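You operate a simulated robot arm through the tools that you are given. There is no shell and no other tool.

You are at the controls of a simulated robot arm. One attempt, no reset.

Task
Set the holed pan in the housing marked DRAIN, shut the lid and clamp it with the blue clamp.
Fine: pan down on its floor, in the middle; knob's stripe to the mark; the yellow clamp stays aside.

Only the result counts: the job must be done as asked and must still hold three seconds after the hand-in. Knocking over, shifting, dropping, spilling or breaking anything else fails it. Lids that push on must go on centred and level and be pressed home; caps that screw on are set level and turned clockwise until they are tight.

Robot
A 6-joint arm with a two-finger gripper, fixed in place. Base frame: the origin is on the floor under the middle of its stand, x ahead of it, y to its left, z up. Lengths are in m, angles in rad, forces in N, time in s.
It reaches about 1.206 m from its shoulder. Its first joint turns from -2.897 to 2.897 rad. Payload 2.45 kg.
The TCP is the grasp point between the finger pads, 0.02 m short of the fingertips. In the tool frame z runs along the fingers and y along their closing line. The gripper opens to 0.14 m; its body begins 0.168 m behind the TCP.
Orientation is told as [roll, pitch, yaw] about the base's x, y, z axes, in that order, counted from this pose: with the fingers straight down and closing along the base's y, the tool's x points along the base's -x, its y along +y and its z along -z.

Tools
- The arm moves only by the tool send_rows. Its argument "targets" is one flat list of numbers, 7 for each row, row after row: the shift along the base's x, y, z in units of 20 mm (1.0 is 20 mm), then the turn, a rotation vector about the base's x, y, z in units of 4 degrees (1.0 is 4 degrees), then the finger opening in m, from 0 to 0.14. In form: [x, y, z, ax, ay, az, grip, x, y, z, ax, ay, az, grip, ...]. A call has 1 to 20 rows; each row shifts and turns the commanded pose from where the row before left it. A call with a number of a shift or a turn outside -1 to 1 is refused whole. A row lasts 0.2 s, in which the tool goes at most 0.05 m and 0.15 rad; a call with a longer step from one row to the next is refused whole, and so is a gripper value outside its range. Where a pose cannot be reached the arm comes as near as it can. A force on the tool above 50 N (or 10 N above the force at the start of the call, whichever is more), or a blocked arm, ends the call early, and 0.2 s more pass. The fingers move at their own pace (about 0.045 m/s each) and stop on an object; they squeeze with about 33 N. The grip force told is the motor's: it shows also when the fingers shut on nothing. Time passes only in rows, and 0.2 s behind the last, so rows that do not move let the fingers close. The reply holds the time, the measured pose of the TCP, the force on the tool along the base axes, the opening and the grip force, in the units named above and with some noise, with the torque about the TCP (base axes, N m) and any sound that the robot's microphone picked up.
- Cameras (640 x 400 px; columns grow to the right, rows downward): "scene" is fixed at [0.056, 0.6403, 1.3581]; the picture's right is [-0.52, -0.86, 0.00], its down [-0.41, 0.24, -0.88] and it looks along [0.75, -0.45, -0.47] (base axes); focal length 300 px, centre (320, 200). "wrist" rides on the gripper at [0.078, 0.011, -0.209] in the tool frame; the picture's right is [-0.14, 0.99, 0.00], its down [-0.92, -0.13, -0.37] and it looks along [-0.37, -0.05, 0.93] (tool axes); focal length 280 px, centre (320, 200). There is no depth. A picture from a camera that has moved, and an enlarged one, comes with that camera's place and axes in the base frame and with its lens. The place of the scene camera against the robot may be out by one fixed shift of up to 0.018 m in any direction.
- capture(camera): a new picture of that camera. It takes no simulated time.
- enlarge(camera, box): a new picture of the part [left, top, right, bottom] of that camera's present view, enlarged. It takes no simulated time.
- close_job(): hands the job in; it is judged then, once.

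Places have to be worked out from the pictures, the camera data and where the tool is seen. Open the gripper and draw the arm clear of the work before you hand the job in, unless the task says otherwise.

The tools are called after "Call:" as a command line: name --argument value ..., lists and objects as JSON in quotes. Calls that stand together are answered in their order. send_rows: Moves the arm, as the interface text tells. Its arguments: {"type":"object","properties":{"targets":{"type":"array"}},"required":["targets"]} The other tools are called the same way: capture (camera) takes a picture; enlarge (camera, box) takes an enlarged picture of a part of a camera's view; close_job () hands the job in.

At the start:

```text
time: 0.0
tcp_pos: [0.5228, 0.1877, 1.1829]
tcp_rot: [-0.001, 0.002, 0.0]
contact_force: [0.6, -0.9, -0.6]
moment: [0.01, 0.04, 0.03]
grip_width: 0.1399
grasp_force: 0.0
```

scene: 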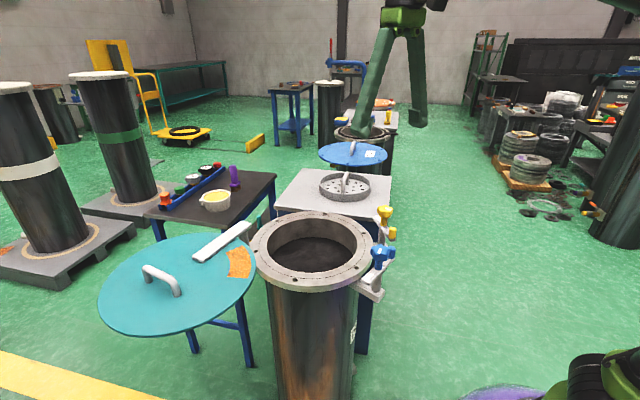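
wrist: 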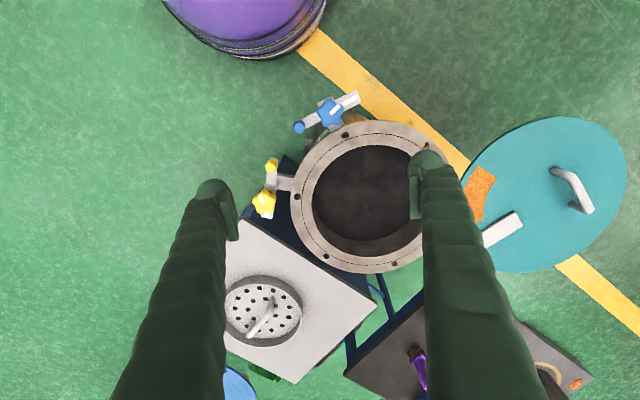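

I begin by looking closer at the scene: the housing, lid, clamps and pan.

Call:
enlarge --camera "scene" --box '[230, 120, 430, 320]'

Call:
enlarge --camera "scene" --box '[80, 150, 280, 350]'

Call:
enlarge --camera "wrist" --box '[220, 60, 480, 280]'

Call:
enlarge --camera "wrist" --box '[420, 100, 640, 300]'

Call:
enlarge --camera "scene" --box '[260, 60, 420, 220]'

```text
2.00 times, centred on (330, 220) of scene
camera zoom: at [0.056, 0.6403, 1.3581], right [-0.52, -0.86, 0.0], down [-0.41, 0.24, -0.88], along [0.75, -0.45, -0.47], focal length 599 px, centre (300, 160)
```

zoom: 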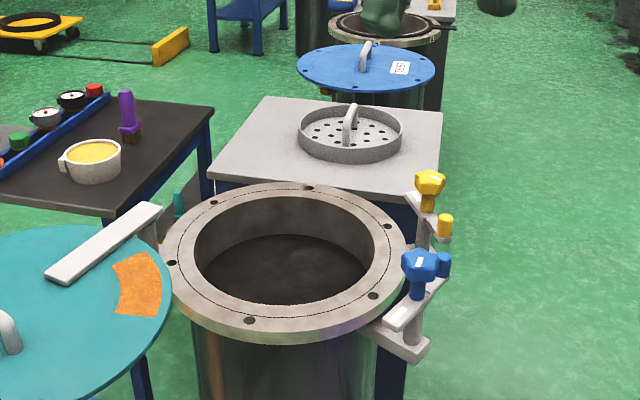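

```text
2.00 times, centred on (180, 250) of scene
camera zoom: at [0.056, 0.6403, 1.3581], right [-0.52, -0.86, 0.0], down [-0.41, 0.24, -0.88], along [0.75, -0.45, -0.47], focal length 599 px, centre (600, 100)
```

zoom: 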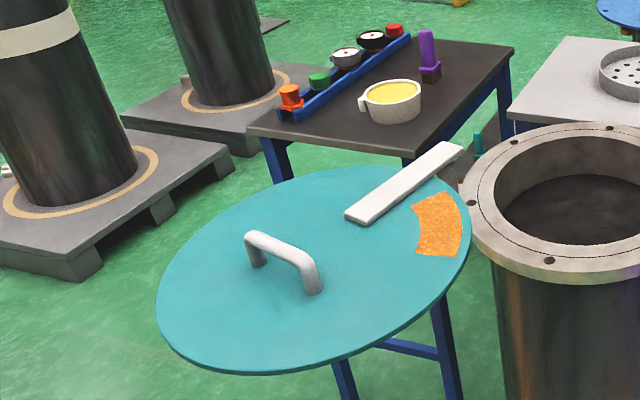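

```text
1.82 times, centred on (350, 170) of wrist
camera zoom: at [0.4442, 0.199, 1.3928], right [0.14, 0.99, 0.0], down [0.92, -0.13, 0.37], along [0.37, -0.05, -0.93], focal length 510 px, centre (266, 254)
```

zoom: 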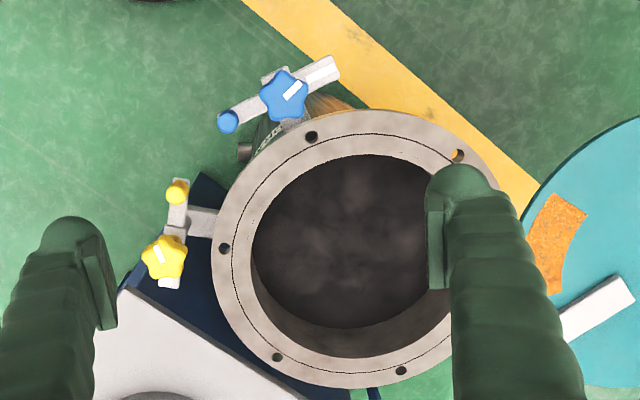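

```text
2.00 times, centred on (530, 200) of wrist
camera zoom: at [0.4442, 0.199, 1.3928], right [0.14, 0.99, 0.0], down [0.92, -0.13, 0.37], along [0.37, -0.05, -0.93], focal length 561 px, centre (-100, 200)
```

zoom: 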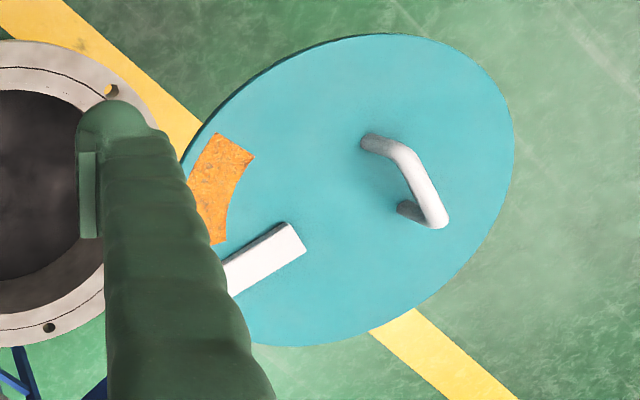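

```text
2.50 times, centred on (340, 140) of scene
camera zoom: at [0.056, 0.6403, 1.3581], right [-0.52, -0.86, 0.0], down [-0.41, 0.24, -0.88], along [0.75, -0.45, -0.47], focal length 749 px, centre (270, 350)
```

zoom: 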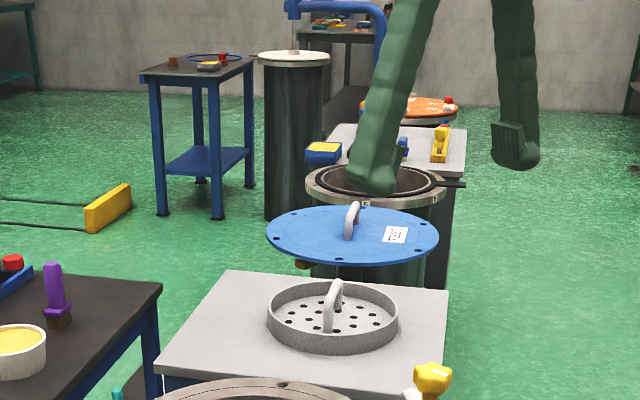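

I need to find which housing is marked DRAIN; I enlarge the labels.

Call:
enlarge --camera "scene" --box '[330, 300, 390, 360]'

Call:
enlarge --camera "scene" --box '[345, 135, 405, 175]'

Call:
enlarge --camera "scene" --box '[340, 190, 440, 310]'

Call:
enlarge --camera "wrist" --box '[240, 80, 380, 230]'

Call:
enlarge --camera "scene" --box '[320, 90, 400, 140]'

```text
6.67 times, centred on (360, 330) of scene
camera zoom: at [0.056, 0.6403, 1.3581], right [-0.52, -0.86, 0.0], down [-0.41, 0.24, -0.88], along [0.75, -0.45, -0.47], focal length 1997 px, centre (53, -667)
```

zoom: 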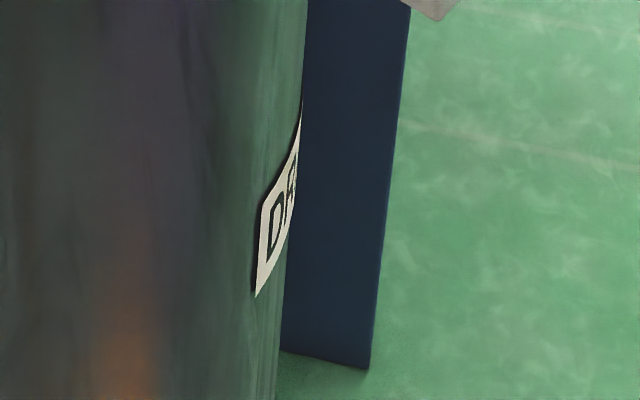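

```text
10.00 times, centred on (375, 155) of scene
camera zoom: at [0.056, 0.6403, 1.3581], right [-0.52, -0.86, 0.0], down [-0.41, 0.24, -0.88], along [0.75, -0.45, -0.47], focal length 2996 px, centre (-230, 650)
```

zoom: 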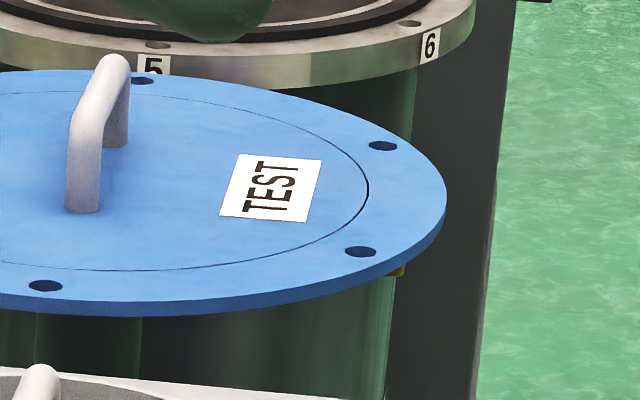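

```text
3.33 times, centred on (390, 250) of scene
camera zoom: at [0.056, 0.6403, 1.3581], right [-0.52, -0.86, 0.0], down [-0.41, 0.24, -0.88], along [0.75, -0.45, -0.47], focal length 998 px, centre (87, 33)
```

zoom: 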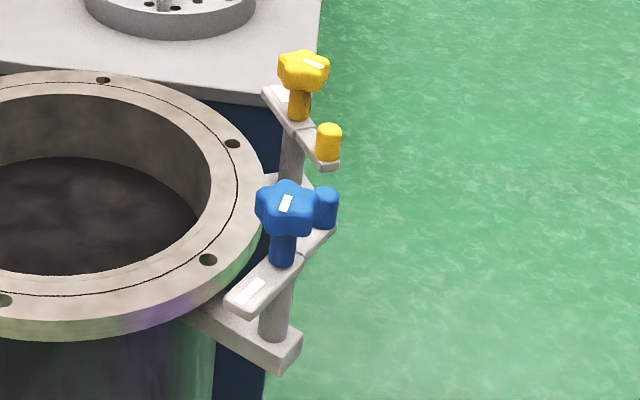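

```text
2.67 times, centred on (310, 155) of wrist
camera zoom: at [0.4442, 0.199, 1.3928], right [0.14, 0.99, 0.0], down [0.92, -0.13, 0.37], along [0.37, -0.05, -0.93], focal length 748 px, centre (347, 320)
```

zoom: 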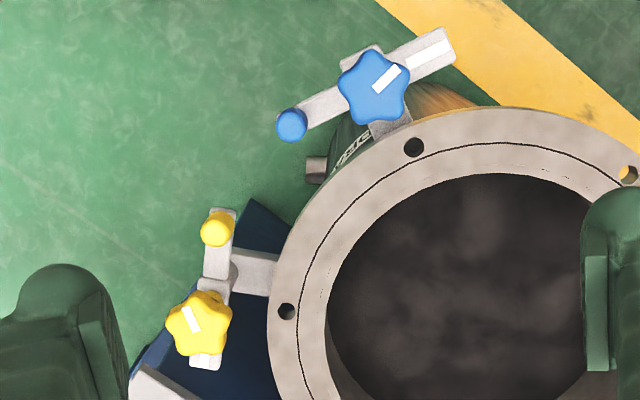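

```text
8.00 times, centred on (360, 115) of scene
camera zoom: at [0.056, 0.6403, 1.3581], right [-0.52, -0.86, 0.0], down [-0.41, 0.24, -0.88], along [0.75, -0.45, -0.47], focal length 2396 px, centre (0, 880)
```

zoom: 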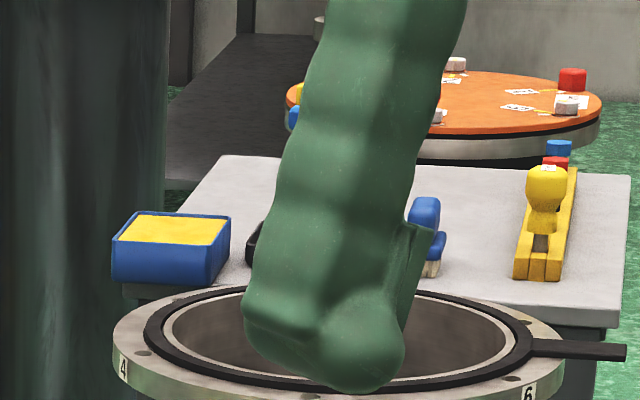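

The near housing carries the "DRA…" label (DRAIN), the other blue lid reads TEST. I judge the DRAIN flange centre near (0.70, 0.28, 0.77), pan near (0.96, -0.02, 0.82), lid handle near (0.71, 0.69, 0.86). I move up above the lid/pivot area for a better look.

Call:
send_rows --targets '[0.74, 0.88, -0.2, 0, 0, 0, 0.14, 0.74, 0.88, -0.2, 0, 0, 0, 0.14, 0.74, 0.88, -0.2, 0, 0, 0, 0.14, 0.74, 0.88, -0.2, 0, 0, 0, 0.14, 0.74, 0.88, -0.2, 0, 0, 0, 0.14, 0.74, 0.88, -0.2, 0, 0, 0, 0.14, 0.74, 0.88, -0.2, 0, 0, 0, 0.14, 0.74, 0.88, -0.2, 0, 0, 0, 0.14, 0.74, 0.88, -0.2, 0, 0, 0, 0.14, 0.74, 0.88, -0.2, 0, 0, 0, 0.14, 0.74, 0.88, -0.2, 0, 0, 0, 0.14, 0.74, 0.88, -0.2, 0, 0, 0, 0.14]'

```text
time: 2.6
tcp_pos: [0.7009, 0.3994, 1.1356]
tcp_rot: [0.0, 0.0, 0.001]
contact_force: [0.1, 0.5, 0.0]
moment: [0.05, -0.04, -0.03]
grip_width: 0.1402
grasp_force: 0.1
```

Arrived; now I take pictures from here.

Call:
capture --camera "wrist"

Call:
capture --camera "scene"

```text
taken
camera wrist: at [0.6222, 0.4108, 1.3446], right [0.14, 0.99, 0.0], down [0.92, -0.13, 0.37], along [0.37, -0.05, -0.93], focal length 280 px, centre (320, 200)
```

wrist: 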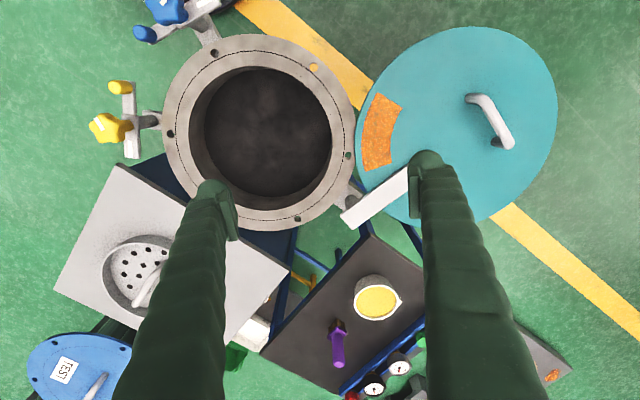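

```text
taken
```

scene: 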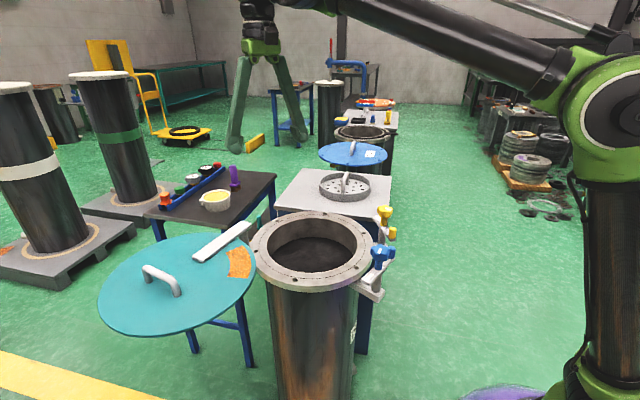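

The lid swings on a vertical post near (0.87, 0.43); the lid centre is near (0.72, 0.65) and the DRAIN bore near (0.69, 0.28). I move to look straight into the housing and at the clamps.

Call:
send_rows --targets '[-0.75, -0.6, 0, 0, 0, 0, 0.14, -0.75, -0.6, 0, 0, 0, 0, 0.14, -0.75, -0.6, 0, 0, 0, 0, 0.14, -0.75, -0.6, 0, 0, 0, 0, 0.14, -0.75, -0.6, 0, 0, 0, 0, 0.14, -0.75, -0.6, 0, 0, 0, 0, 0.14, -0.75, -0.6, 0, 0, 0, 0, 0.14, -0.75, -0.6, 0, 0, 0, 0, 0.14, -0.75, -0.6, 0, 0, 0, 0, 0.14, -0.75, -0.6, 0, 0, 0, 0, 0.14]'

```text
time: 4.8
tcp_pos: [0.5499, 0.2785, 1.1356]
tcp_rot: [0.001, -0.001, 0.001]
contact_force: [0.6, 0.8, 0.7]
moment: [-0.02, 0.03, -0.01]
grip_width: 0.1397
grasp_force: 0.1
```

Now I take pictures of the bore and the clamps from here.

Call:
capture --camera "wrist"

Call:
enlarge --camera "wrist" --box '[220, 90, 400, 270]'

Call:
enlarge --camera "wrist" --box '[190, 60, 300, 240]'

```text
taken
camera wrist: at [0.4718, 0.2901, 1.3449], right [0.14, 0.99, 0.0], down [0.92, -0.13, 0.37], along [0.37, -0.05, -0.93], focal length 280 px, centre (320, 200)
```

wrist: 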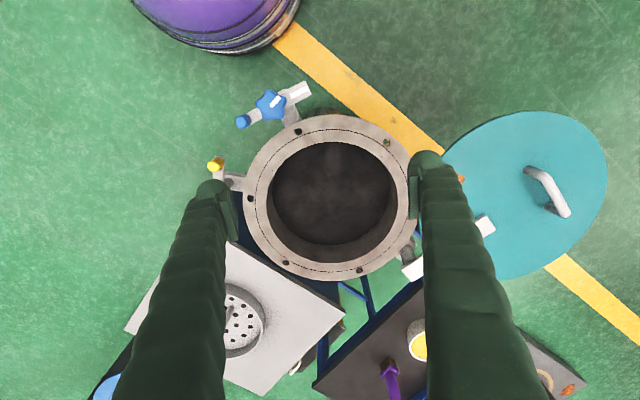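

```text
2.22 times, centred on (310, 180) of wrist
camera zoom: at [0.4718, 0.2901, 1.3449], right [0.14, 0.99, 0.0], down [0.92, -0.13, 0.37], along [0.37, -0.05, -0.93], focal length 623 px, centre (342, 244)
```

zoom: 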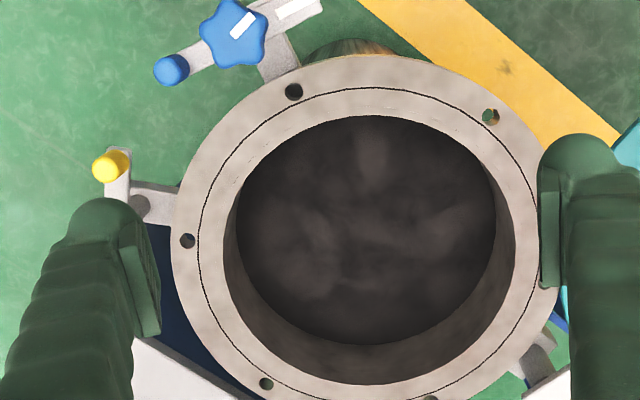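

```text
2.22 times, centred on (245, 150) of wrist
camera zoom: at [0.4718, 0.2901, 1.3449], right [0.14, 0.99, 0.0], down [0.92, -0.13, 0.37], along [0.37, -0.05, -0.93], focal length 623 px, centre (487, 311)
```

zoom: 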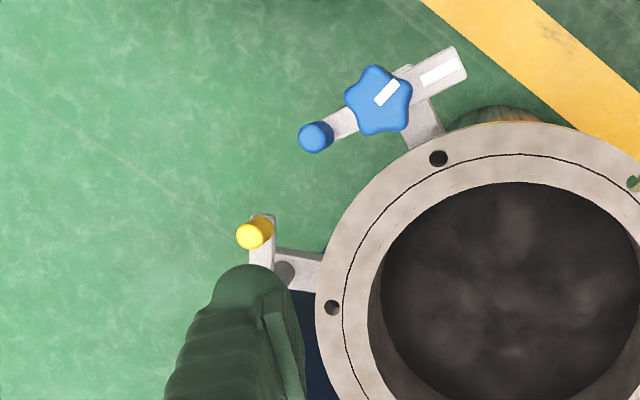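

The bore looks about 0.29 m wide with its floor about 0.08 m below the flange. Next I go look at the pan and its handle from above.

Call:
send_rows --targets '[0.8, -0.83, 0, 0, 0, 0, 0.14, 0.8, -0.83, 0, 0, 0, 0, 0.14, 0.8, -0.83, 0, 0, 0, 0, 0.14, 0.8, -0.83, 0, 0, 0, 0, 0.14, 0.8, -0.83, 0, 0, 0, 0, 0.14, 0.8, -0.83, 0, 0, 0, 0, 0.14, 0.8, -0.83, 0, 0, 0, 0, 0.14, 0.8, -0.83, 0, 0, 0, 0, 0.14, 0.8, -0.83, 0, 0, 0, 0, 0.14, 0.8, -0.83, 0, 0, 0, 0, 0.14, 0.8, -0.83, 0, 0, 0, 0, 0.14, 0.8, -0.83, 0, 0, 0, 0, 0.14, 0.8, -0.83, 0, 0, 0, 0, 0.14, 0.8, -0.83, 0, 0, 0, 0, 0.14, 0.8, -0.83, 0, 0, 0, 0, 0.14, 0.8, -0.83, 0, 0, 0, 0, 0.14, 0.8, -0.83, 0, 0, 0, 0, 0.14, 0.8, -0.83, 0, 0, 0, 0, 0.14]'

Call:
capture --camera "wrist"

Call:
capture --camera "scene"

```text
time: 8.6
tcp_pos: [0.8373, -0.0211, 1.1352]
tcp_rot: [-0.001, 0.001, 0.0]
contact_force: [-0.8, 0.4, 0.0]
moment: [-0.02, -0.02, 0.0]
grip_width: 0.1403
grasp_force: 0.1
```

```text
taken
camera wrist: at [0.7593, -0.0099, 1.3441], right [0.14, 0.99, 0.0], down [0.92, -0.13, 0.37], along [0.37, -0.05, -0.93], focal length 280 px, centre (320, 200)
```

wrist: 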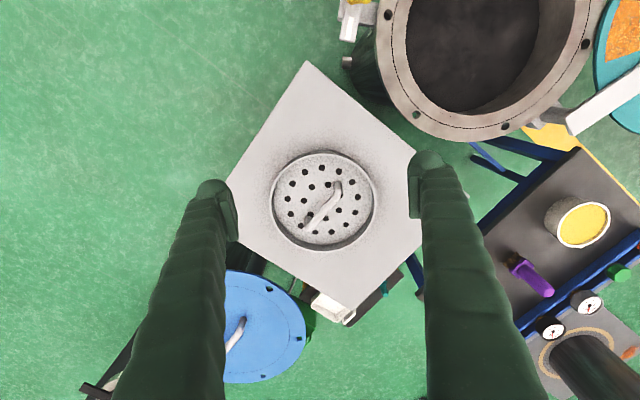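

```text
taken
```

scene: 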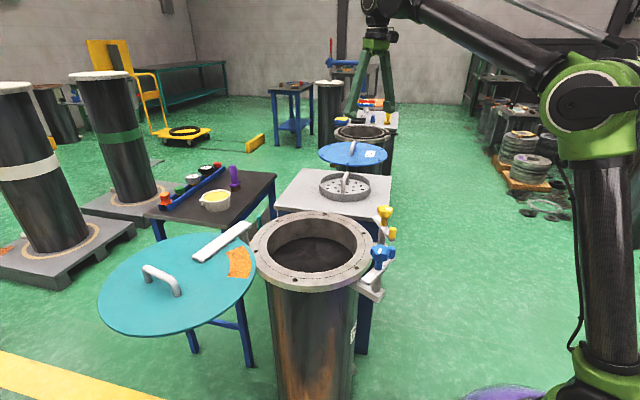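

Call:
enlarge --camera "wrist" --box '[250, 135, 400, 265]'

Call:
enlarge --camera "scene" --box '[300, 155, 390, 215]'

Call:
enlarge --camera "wrist" --box '[330, 0, 640, 150]'

```text
3.08 times, centred on (325, 200) of wrist
camera zoom: at [0.7593, -0.0099, 1.3441], right [0.14, 0.99, 0.0], down [0.92, -0.13, 0.37], along [0.37, -0.05, -0.93], focal length 863 px, centre (305, 200)
```

zoom: 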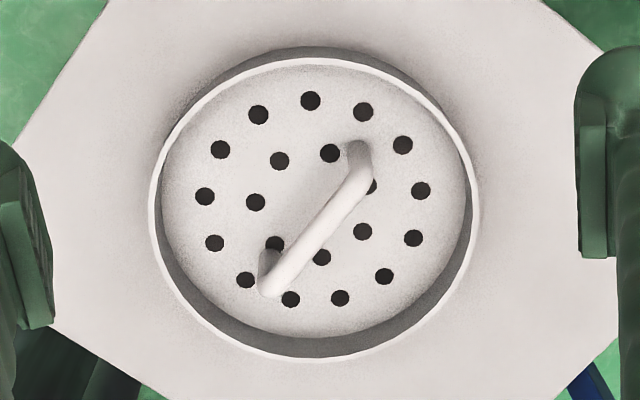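

```text
6.67 times, centred on (345, 185) of scene
camera zoom: at [0.056, 0.6403, 1.3581], right [-0.52, -0.86, 0.0], down [-0.41, 0.24, -0.88], along [0.75, -0.45, -0.47], focal length 1997 px, centre (153, 300)
```

zoom: 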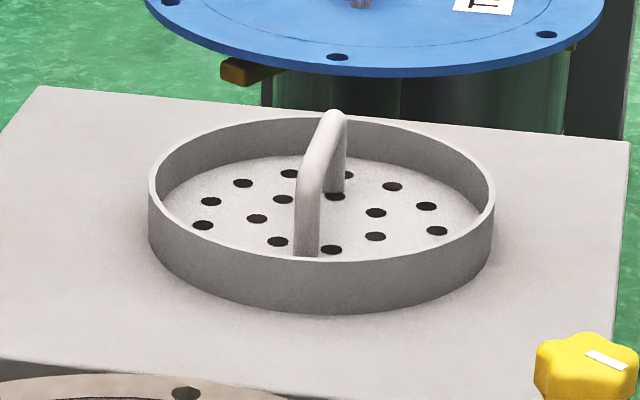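

```text
2.06 times, centred on (485, 75) of wrist
camera zoom: at [0.7593, -0.0099, 1.3441], right [0.14, 0.99, 0.0], down [0.92, -0.13, 0.37], along [0.37, -0.05, -0.93], focal length 579 px, centre (-21, 458)
```

zoom: 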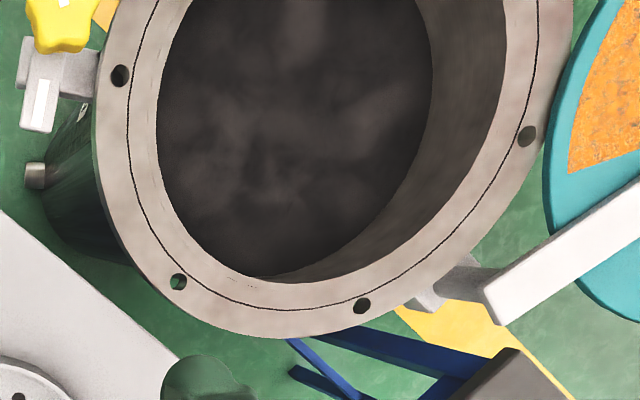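

From two wrist views the bolt holes give the flange top at z≈0.802 and its centre at about (0.709, 0.2825). The pan centre is near (0.973, -0.034) with its handle running at about -42° in plan; I rotate to straddle the handle and go above it.

Call:
send_rows --targets '[0.617, -0.059, -0.615, 0, 0, -0.961, 0.14, 0.617, -0.059, -0.615, 0, 0, -0.961, 0.14, 0.617, -0.059, -0.615, 0, 0, -0.961, 0.12, 0.617, -0.059, -0.615, 0, 0, -0.961, 0.1, 0.617, -0.059, -0.615, 0, 0, -0.961, 0.08, 0.617, -0.059, -0.615, 0, 0, -0.961, 0.06, 0.617, -0.059, -0.615, 0, 0, -0.961, 0.06, 0.617, -0.059, -0.615, 0, 0, -0.961, 0.06, 0.617, -0.059, -0.615, 0, 0, -0.961, 0.06, 0.617, -0.059, -0.615, 0, 0, -0.961, 0.06, 0.617, -0.059, -0.615, 0, 0, -0.961, 0.06]'

Call:
capture --camera "wrist"

Call:
enlarge --camera "scene" --box '[280, 110, 420, 220]'

```text
time: 11.0
tcp_pos: [0.9742, -0.0345, 0.9992]
tcp_rot: [0.002, 0.001, -0.738]
contact_force: [0.4, 0.3, -0.6]
moment: [-0.02, -0.05, 0.01]
grip_width: 0.06
grasp_force: 0.0
```

```text
taken
camera wrist: at [0.9227, 0.0267, 1.2093], right [0.77, 0.64, 0.0], down [0.59, -0.71, 0.37], along [0.24, -0.28, -0.93], focal length 280 px, centre (320, 200)
```

wrist: 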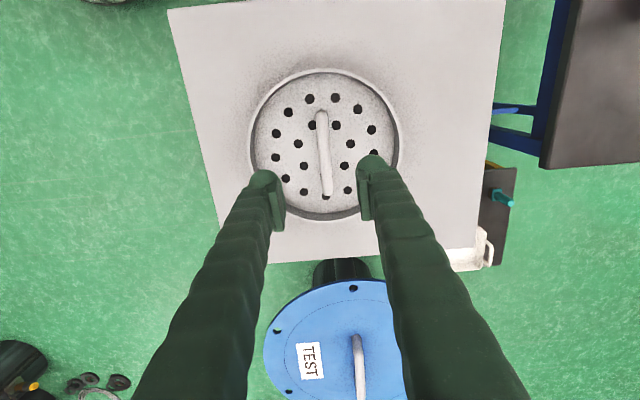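

```text
3.64 times, centred on (350, 165) of scene
camera zoom: at [0.056, 0.6403, 1.3581], right [-0.52, -0.86, 0.0], down [-0.41, 0.24, -0.88], along [0.75, -0.45, -0.47], focal length 1089 px, centre (211, 327)
```

zoom: 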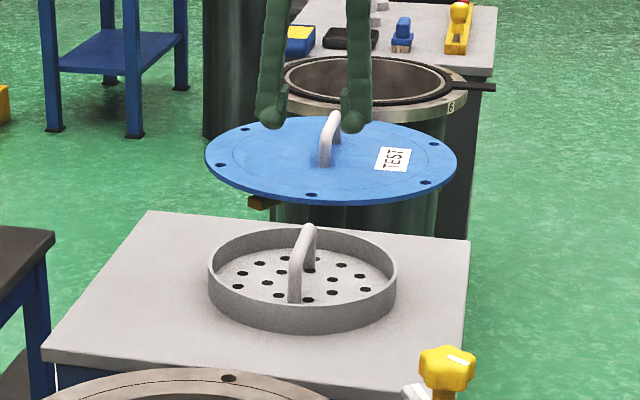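

The handle lies between the fingers, its line roughly -45°. I enlarge to refine its angle and centre.

Call:
enlarge --camera "wrist" --box '[240, 60, 410, 230]'

```text
2.35 times, centred on (325, 145) of wrist
camera zoom: at [0.9227, 0.0267, 1.2093], right [0.77, 0.64, 0.0], down [0.59, -0.71, 0.37], along [0.24, -0.28, -0.93], focal length 660 px, centre (308, 329)
```

zoom: 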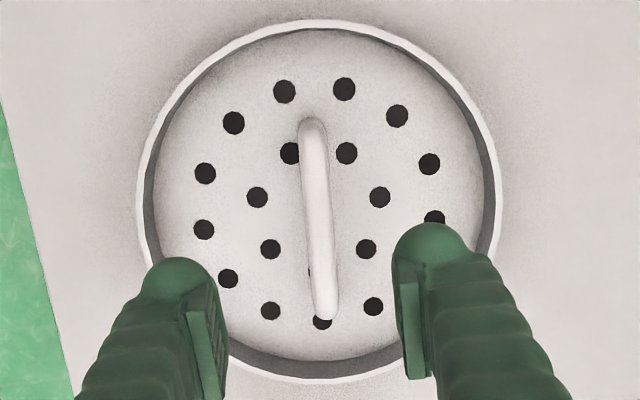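

Refined: pan/handle centre ≈ (0.983, -0.036), handle top ≈ z 0.855, line ≈ -45°. I turn 3° more and descend with the fingers 0.06 apart to straddle the bar.

Call:
send_rows --targets '[0.45, -0.075, -0.4, 0, 0, -0.75, 0.06, 0, 0, -0.8, 0, 0, 0, 0.06, 0, 0, -0.8, 0, 0, 0, 0.06, 0, 0, -0.8, 0, 0, 0, 0.06, 0, 0, -0.8, 0, 0, 0, 0.06, 0, 0, -0.8, 0, 0, 0, 0.06, 0, 0, -0.8, 0, 0, 0, 0.06, 0, 0, -0.4, 0, 0, 0, 0.06]'

Call:
capture --camera "wrist"

Call:
enlarge --camera "scene" --box '[300, 130, 390, 215]'

```text
time: 12.8
tcp_pos: [0.9835, -0.0355, 0.8875]
tcp_rot: [-0.001, -0.001, -0.787]
contact_force: [0.5, 0.4, -0.2]
moment: [0.01, 0.01, 0.0]
grip_width: 0.0601
grasp_force: 0.0
```

```text
taken
camera wrist: at [0.9352, 0.0288, 1.0971], right [0.8, 0.6, 0.0], down [0.56, -0.74, 0.37], along [0.22, -0.29, -0.93], focal length 280 px, centre (320, 200)
```

wrist: 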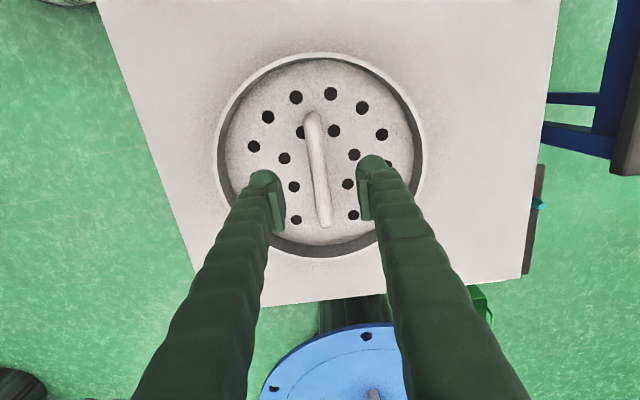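

```text
4.71 times, centred on (345, 172) of scene
camera zoom: at [0.056, 0.6403, 1.3581], right [-0.52, -0.86, 0.0], down [-0.41, 0.24, -0.88], along [0.75, -0.45, -0.47], focal length 1410 px, centre (202, 329)
```

zoom: 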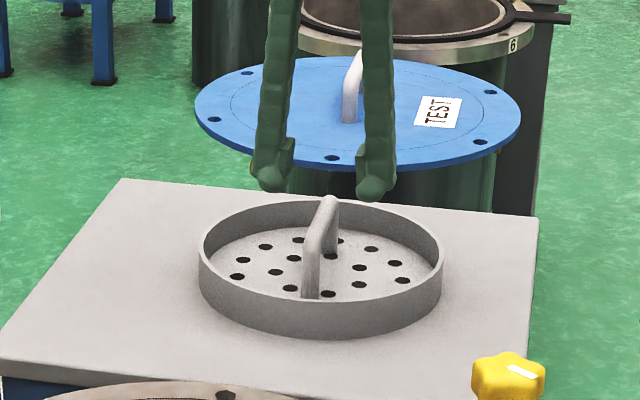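

Fingers straddle the bar just above it. I descend a further 0.042 m to bring the bar to the pads.

Call:
send_rows --targets '[0, 0, -0.7, 0, 0, 0, 0.06, 0, 0, -0.7, 0, 0, 0, 0.06, 0, 0, -0.7, 0, 0, 0, 0.06]'

Call:
capture --camera "wrist"

Call:
enlarge --camera "scene" --box '[300, 130, 390, 215]'

```text
time: 13.6
tcp_pos: [0.983, -0.0345, 0.8455]
tcp_rot: [0.0, 0.0, -0.788]
contact_force: [-0.2, -0.8, 0.2]
moment: [0.04, 0.01, -0.04]
grip_width: 0.0599
grasp_force: 0.0
```

```text
taken
camera wrist: at [0.9358, 0.0295, 1.0556], right [0.8, 0.6, 0.0], down [0.56, -0.74, 0.37], along [0.22, -0.29, -0.93], focal length 280 px, centre (320, 200)
```

wrist: 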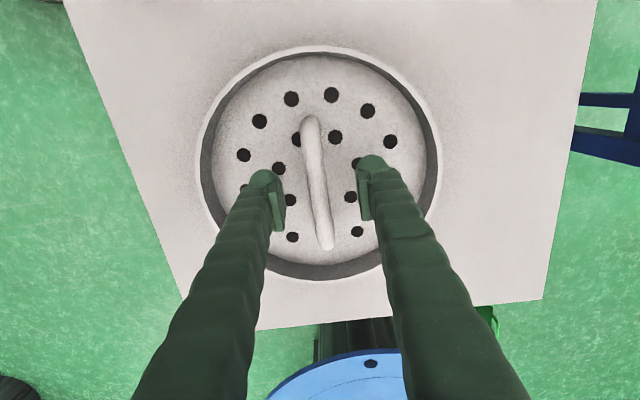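

```text
4.71 times, centred on (345, 172) of scene
camera zoom: at [0.056, 0.6403, 1.3581], right [-0.52, -0.86, 0.0], down [-0.41, 0.24, -0.88], along [0.75, -0.45, -0.47], focal length 1410 px, centre (202, 329)
```

zoom: 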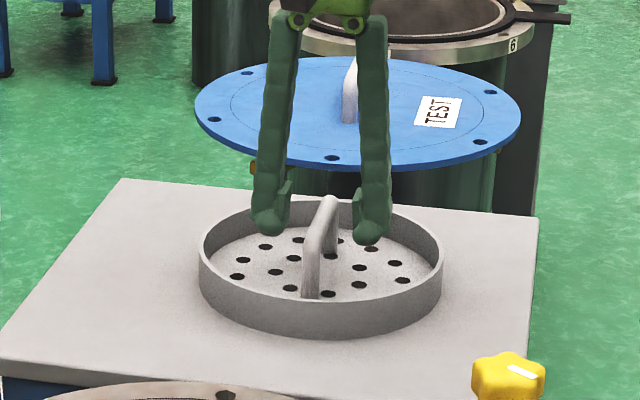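

The pads bracket the bar. I go 5 mm lower and close on it.

Call:
send_rows --targets '[0, 0, -0.25, 0, 0, 0, 0.06, 0, 0, 0, 0, 0, 0, 0.04, 0, 0, 0, 0, 0, 0, 0.02, 0, 0, 0, 0, 0, 0, 0.0, 0, 0, 0, 0, 0, 0, 0.0, 0, 0, 0, 0, 0, 0, 0.0]'

Call:
capture --camera "wrist"

```text
time: 15.0
tcp_pos: [0.9841, -0.0349, 0.8422]
tcp_rot: [0.001, 0.0, -0.788]
contact_force: [-1.0, -0.9, 0.3]
moment: [0.01, 0.02, 0.07]
grip_width: 0.0115
grasp_force: 33.2
```

```text
taken
camera wrist: at [0.9357, 0.029, 1.0511], right [0.8, 0.6, 0.0], down [0.56, -0.74, 0.37], along [0.22, -0.29, -0.93], focal length 280 px, centre (320, 200)
```

wrist: 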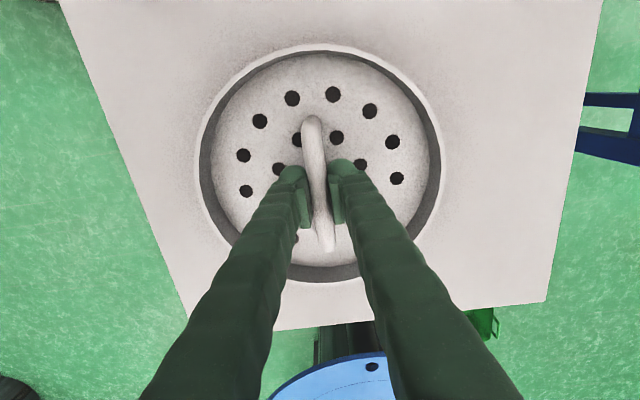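

The bar is held (0.0115 m, 33 N). I lift straight up and check the weight and hold.

Call:
send_rows --targets '[0, 0, 0.3, 0, 0, 0, 0, 0, 0, 0.5, 0, 0, 0, 0, 0, 0, 0.7, 0, 0, 0, 0, 0, 0, 0.8, 0, 0, 0, 0, 0, 0, 0.8, 0, 0, 0, 0, 0, 0, 0.8, 0, 0, 0, 0, 0, 0, 0.8, 0, 0, 0, 0, 0, 0, 0.8, 0, 0, 0, 0, 0, 0, 0.5, 0, 0, 0, 0, 0, 0, 0.3, 0, 0, 0, 0]'

Call:
capture --camera "wrist"

Call:
capture --camera "scene"

```text
time: 17.2
tcp_pos: [0.9816, -0.0342, 0.9661]
tcp_rot: [0.0, 0.002, -0.788]
contact_force: [0.1, -0.5, -4.8]
moment: [-0.01, 0.01, 0.0]
grip_width: 0.0112
grasp_force: 33.4
```

```text
taken
camera wrist: at [0.9352, 0.0293, 1.1753], right [0.8, 0.6, 0.0], down [0.56, -0.74, 0.37], along [0.22, -0.29, -0.93], focal length 280 px, centre (320, 200)
```

wrist: 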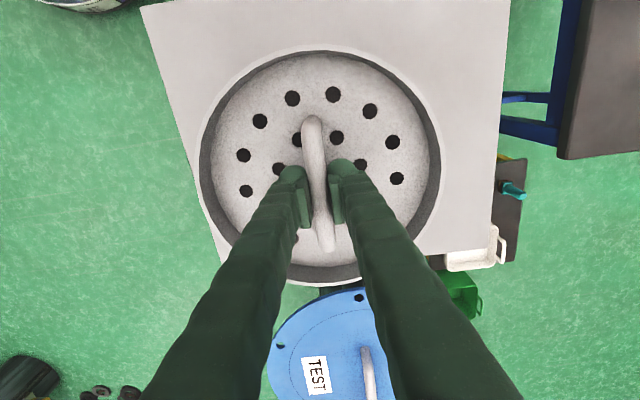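

```text
taken
```

scene: 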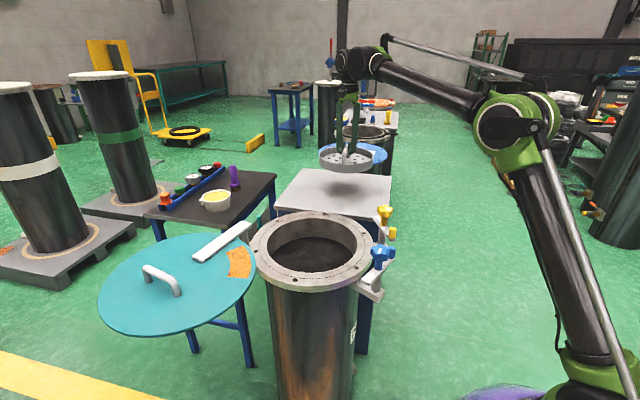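

Pan is held level (≈0.45 kg). I carry it horizontally over the bore centre at about (0.709, 0.2825).

Call:
send_rows --targets '[-0.35, 0.4, 0, 0, 0, 0, 0, -0.7, 0.81, 0, 0, 0, 0, 0, -0.7, 0.81, 0, 0, 0, 0, 0, -0.7, 0.81, 0, 0, 0, 0, 0, -0.7, 0.81, 0, 0, 0, 0, 0, -0.7, 0.81, 0, 0, 0, 0, 0, -0.7, 0.81, 0, 0, 0, 0, 0, -0.7, 0.81, 0, 0, 0, 0, 0, -0.7, 0.81, 0, 0, 0, 0, 0, -0.7, 0.81, 0, 0, 0, 0, 0, -0.7, 0.81, 0, 0, 0, 0, 0, -0.7, 0.81, 0, 0, 0, 0, 0, -0.7, 0.81, 0, 0, 0, 0, 0, -0.7, 0.81, 0, 0, 0, 0, 0, -0.7, 0.81, 0, 0, 0, 0, 0, -0.7, 0.81, 0, 0, 0, 0, 0, -0.7, 0.81, 0, 0, 0, 0, 0, -0.7, 0.81, 0, 0, 0, 0, 0, -0.7, 0.81, 0, 0, 0, 0, 0, -0.5, 0.6, 0, 0, 0, 0, 0]'

Call:
capture --camera "wrist"

Call:
capture --camera "scene"

```text
time: 21.4
tcp_pos: [0.7116, 0.2786, 0.9658]
tcp_rot: [-0.001, 0.0, -0.79]
contact_force: [0.0, 0.6, -4.0]
moment: [0.03, 0.03, -0.02]
grip_width: 0.0112
grasp_force: 33.0
```

```text
taken
camera wrist: at [0.6649, 0.3422, 1.1763], right [0.8, 0.6, 0.0], down [0.56, -0.74, 0.37], along [0.22, -0.29, -0.93], focal length 280 px, centre (320, 200)
```

wrist: 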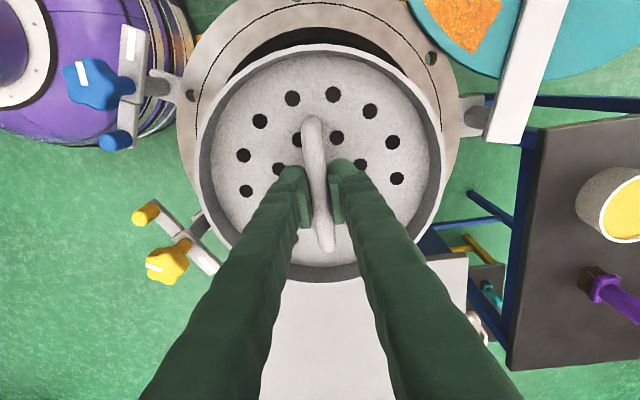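

```text
taken
```

scene: 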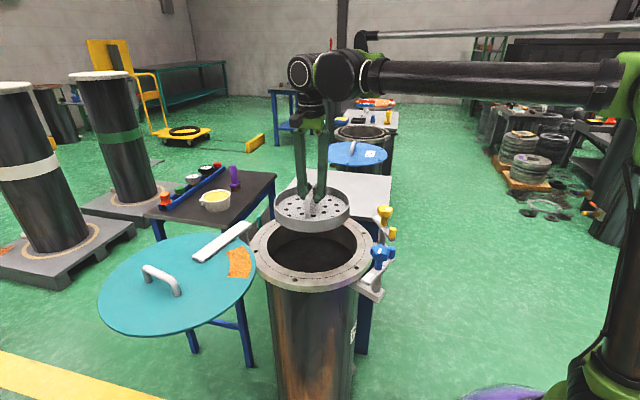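

Bolt-hole pairs now give the centre at (0.709, 0.282). I shift a few mm and lower the pan into the bore to just above its floor.

Call:
send_rows --targets '[-0.15, 0.1, -0.4, 0, 0, 0, 0, 0, 0, -0.8, 0, 0, 0, 0, 0, 0, -0.8, 0, 0, 0, 0, 0, 0, -0.8, 0, 0, 0, 0, 0, 0, -0.8, 0, 0, 0, 0, 0, 0, -0.8, 0, 0, 0, 0, 0, 0, -0.8, 0, 0, 0, 0, 0, 0, -0.8, 0, 0, 0, 0, 0, 0, -0.8, 0, 0, 0, 0, 0, 0, -0.4, 0, 0, 0, 0, 0, 0, -0.2, 0, 0, 0, 0]'

Call:
capture --camera "wrist"

Call:
enlarge --camera "scene" --box '[230, 170, 400, 310]'

```text
time: 23.8
tcp_pos: [0.7113, 0.2799, 0.8173]
tcp_rot: [0.001, 0.0, -0.79]
contact_force: [-0.5, -0.1, -3.4]
moment: [0.01, 0.01, -0.03]
grip_width: 0.0112
grasp_force: 33.0
```

```text
taken
camera wrist: at [0.6629, 0.3431, 1.0275], right [0.8, 0.6, 0.0], down [0.56, -0.74, 0.37], along [0.22, -0.29, -0.93], focal length 280 px, centre (320, 200)
```

wrist: 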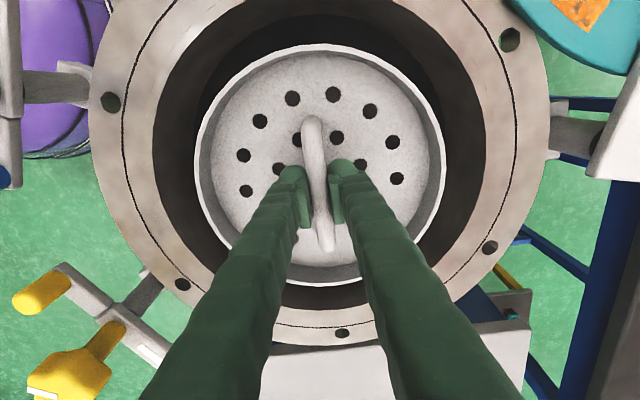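

```text
2.86 times, centred on (315, 240) of scene
camera zoom: at [0.056, 0.6403, 1.3581], right [-0.52, -0.86, 0.0], down [-0.41, 0.24, -0.88], along [0.75, -0.45, -0.47], focal length 856 px, centre (334, 86)
```

zoom: 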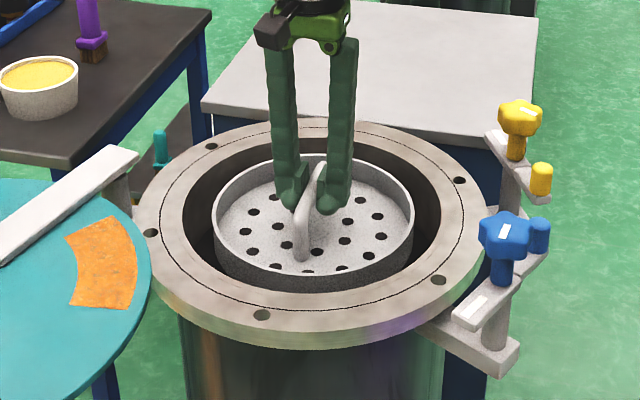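

The pan is inside the bore, above the floor. I enlarge to check centring before lowering to the floor.

Call:
enlarge --camera "wrist" --box '[80, 0, 560, 350]'

Call:
enlarge --camera "wrist" --box '[180, 180, 460, 350]'

```text
1.14 times, centred on (320, 175) of wrist
camera zoom: at [0.6629, 0.3431, 1.0275], right [0.8, 0.6, 0.0], down [0.56, -0.74, 0.37], along [0.22, -0.29, -0.93], focal length 320 px, centre (320, 229)
```

zoom: 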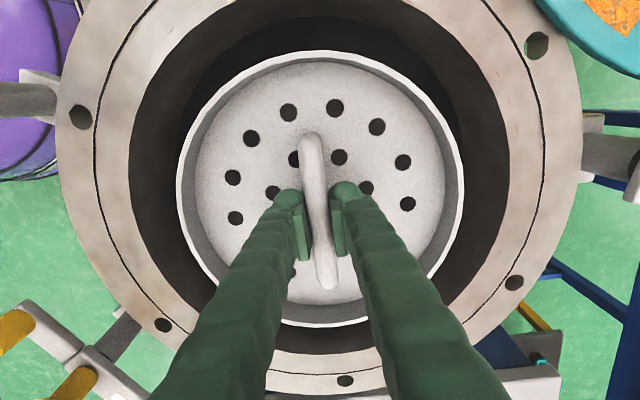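

```text
2.29 times, centred on (320, 265) of wrist
camera zoom: at [0.6629, 0.3431, 1.0275], right [0.8, 0.6, 0.0], down [0.56, -0.74, 0.37], along [0.22, -0.29, -0.93], focal length 641 px, centre (320, 51)
```

zoom: 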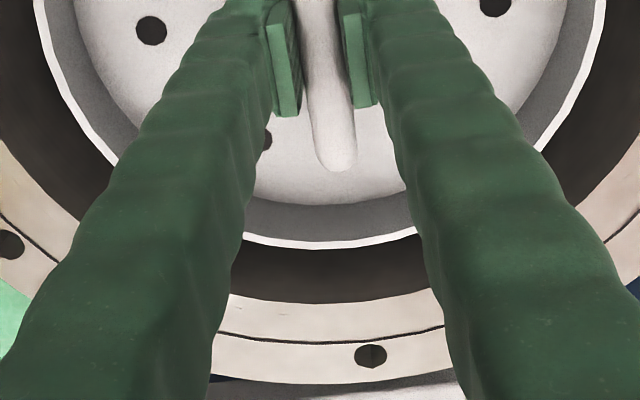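

Measured against the bolt holes, the pan is ~4 mm off towards (+x, -y). I correct that and lower to just above the floor.

Call:
send_rows --targets '[-0.18, 0.1, 0, 0, 0, 0, 0, 0, 0, -0.4, 0, 0, 0, 0, 0, 0, -0.4, 0, 0, 0, 0, 0, 0, -0.3, 0, 0, 0, 0, 0, 0, -0.15, 0, 0, 0, 0]'

Call:
enlarge --camera "scene" --box '[230, 170, 400, 310]'

```text
time: 25.0
tcp_pos: [0.7074, 0.2813, 0.7937]
tcp_rot: [0.0, -0.001, -0.789]
contact_force: [0.6, -0.2, -4.3]
moment: [-0.01, -0.02, -0.03]
grip_width: 0.0114
grasp_force: 32.9
```

```text
2.86 times, centred on (315, 240) of scene
camera zoom: at [0.056, 0.6403, 1.3581], right [-0.52, -0.86, 0.0], down [-0.41, 0.24, -0.88], along [0.75, -0.45, -0.47], focal length 856 px, centre (334, 86)
```

zoom: 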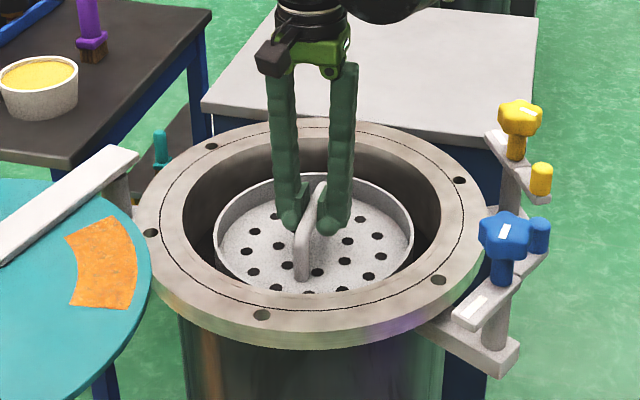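

No contact yet (force still the pan's weight). I go on down in 2 mm steps, watching the force.

Call:
send_rows --targets '[0, 0, -0.1, 0, 0, 0, 0, 0, 0, -0.1, 0, 0, 0, 0, 0, 0, -0.1, 0, 0, 0, 0, 0, 0, -0.1, 0, 0, 0, 0]'

```text
time: 26.0
tcp_pos: [0.7069, 0.2815, 0.7858]
tcp_rot: [0.0, 0.0, -0.788]
contact_force: [0.1, -0.3, -3.6]
moment: [-0.02, 0.01, -0.01]
grip_width: 0.0117
grasp_force: 32.9
```

Still free; another few 2 mm steps.

Call:
send_rows --targets '[0, 0, -0.1, 0, 0, 0, 0, 0, 0, -0.1, 0, 0, 0, 0, 0, 0, -0.1, 0, 0, 0, 0]'

Call:
capture --camera "wrist"

```text
time: 26.8
tcp_pos: [0.7076, 0.2813, 0.7805]
tcp_rot: [0.002, 0.001, -0.79]
contact_force: [3.0, 1.9, 20.2]
moment: [-0.02, 0.02, -0.03]
grip_width: 0.0114
grasp_force: 33.2
```

```text
taken
camera wrist: at [0.6596, 0.3446, 0.99], right [0.8, 0.6, 0.0], down [0.56, -0.74, 0.37], along [0.22, -0.29, -0.93], focal length 280 px, centre (320, 200)
```

wrist: 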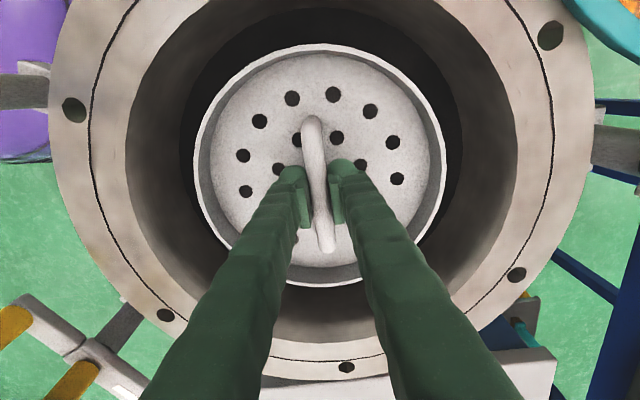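

Contact at TCP z≈0.7805 with ~20 N: the pan is on the floor. I check its centring before letting go.

Call:
enlarge --camera "wrist" --box '[40, 0, 600, 400]'

Call:
enlarge --camera "wrist" --box '[180, 200, 460, 390]'

Call:
enlarge --camera "scene" --box '[245, 195, 385, 300]'

```text
1.00 times, centred on (320, 200) of wrist (not enlarged: the box is as wide or as high as the picture)
camera zoom: at [0.6596, 0.3446, 0.99], right [0.8, 0.6, 0.0], down [0.56, -0.74, 0.37], along [0.22, -0.29, -0.93], focal length 280 px, centre (320, 200)
```

zoom: 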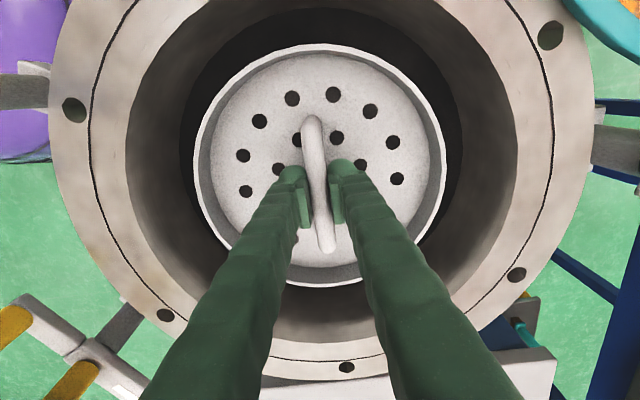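

```text
2.11 times, centred on (320, 295) of wrist
camera zoom: at [0.6596, 0.3446, 0.99], right [0.8, 0.6, 0.0], down [0.56, -0.74, 0.37], along [0.22, -0.29, -0.93], focal length 590 px, centre (320, 0)
```

zoom: 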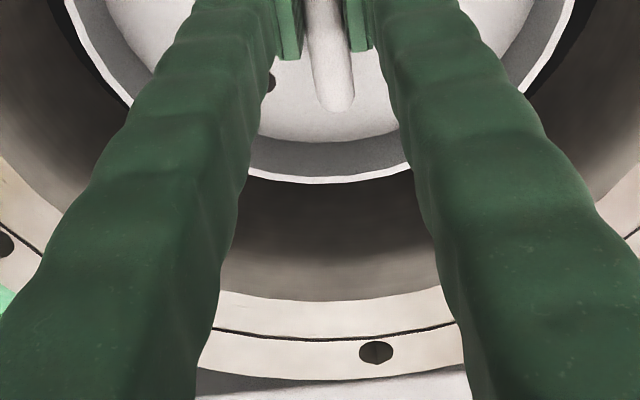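

```text
3.81 times, centred on (315, 248) of scene
camera zoom: at [0.056, 0.6403, 1.3581], right [-0.52, -0.86, 0.0], down [-0.41, 0.24, -0.88], along [0.75, -0.45, -0.47], focal length 1141 px, centre (339, 19)
```

zoom: 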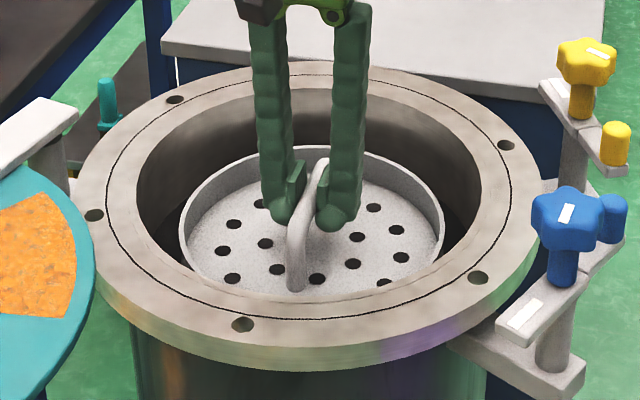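

The pan sits within ~2 mm of the middle. I relieve the press by ~1.5 mm and open the fingers slightly wide to let go.

Call:
send_rows --targets '[0, 0, 0.07, 0, 0, 0, 0, 0, 0, 0, 0, 0, 0, 0.02, 0, 0, 0, 0, 0, 0, 0.04, 0, 0, 0, 0, 0, 0, 0.05, 0, 0, 0, 0, 0, 0, 0.05]'

Call:
capture --camera "wrist"

```text
time: 28.0
tcp_pos: [0.7082, 0.2807, 0.7804]
tcp_rot: [-0.001, 0.001, -0.79]
contact_force: [-0.1, -0.5, 0.3]
moment: [0.02, -0.02, 0.01]
grip_width: 0.0501
grasp_force: 0.0
```

```text
taken
camera wrist: at [0.6598, 0.3446, 0.9905], right [0.8, 0.6, 0.0], down [0.56, -0.74, 0.37], along [0.22, -0.29, -0.93], focal length 280 px, centre (320, 200)
```

wrist: 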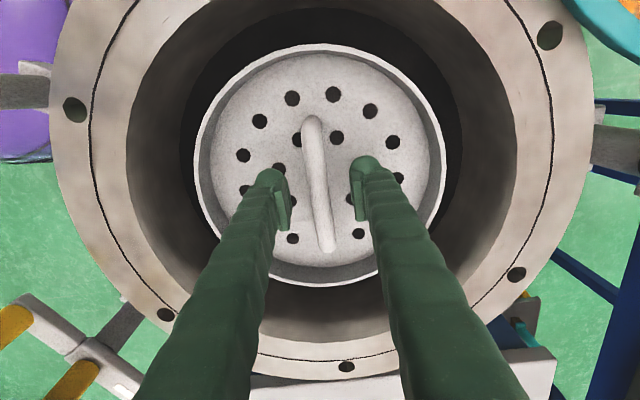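

Released cleanly with the pan unmoved. I rise straight up clear of the housing.

Call:
send_rows --targets '[0, 0, 0.4, 0, 0, 0, 0.05, 0, 0, 0.8, 0, 0, 0, 0.05, 0, 0, 0.9, 0, 0, 0, 0.05, 0, 0, 0.9, 0, 0, 0, 0.05, 0, 0, 0.9, 0, 0, 0, 0.05, 0, 0, 0.9, 0, 0, 0, 0.05, 0, 0, 0.9, 0, 0, 0, 0.05, 0, 0, 0.9, 0, 0, 0, 0.05, 0, 0, 0.9, 0, 0, 0, 0.05, 0, 0, 0.9, 0, 0, 0, 0.05, 0, 0, 0.9, 0, 0, 0, 0.05, 0, 0, 0.9, 0, 0, 0, 0.05, 0, 0, 0.9, 0, 0, 0, 0.05, 0, 0, 0.9, 0, 0, 0, 0.05]'

Call:
capture --camera "wrist"

Call:
enlarge --camera "scene" --box '[245, 195, 405, 305]'

```text
time: 31.0
tcp_pos: [0.7056, 0.2804, 1.0219]
tcp_rot: [0.001, -0.001, -0.787]
contact_force: [0.0, 0.0, 0.6]
moment: [-0.02, 0.01, -0.03]
grip_width: 0.05
grasp_force: 0.1
```

```text
taken
camera wrist: at [0.6591, 0.3444, 1.2316], right [0.8, 0.6, 0.0], down [0.56, -0.74, 0.37], along [0.22, -0.29, -0.93], focal length 280 px, centre (320, 200)
```

wrist: 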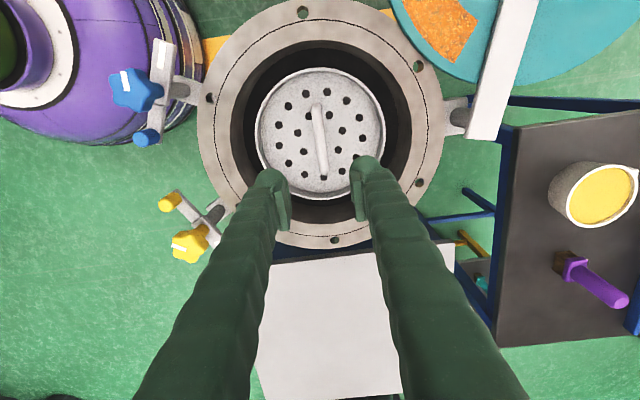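

```text
3.64 times, centred on (325, 250) of scene
camera zoom: at [0.056, 0.6403, 1.3581], right [-0.52, -0.86, 0.0], down [-0.41, 0.24, -0.88], along [0.75, -0.45, -0.47], focal length 1089 px, centre (302, 18)
```

zoom: 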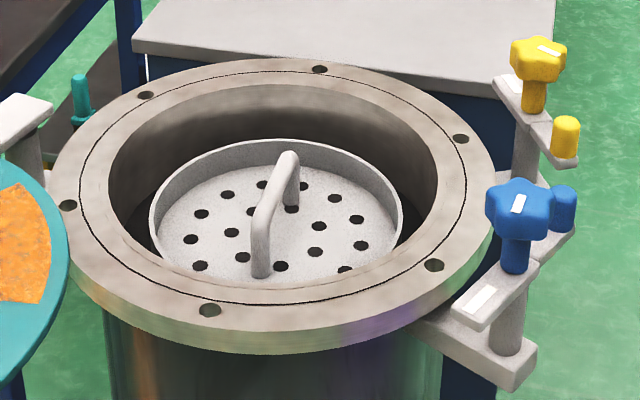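

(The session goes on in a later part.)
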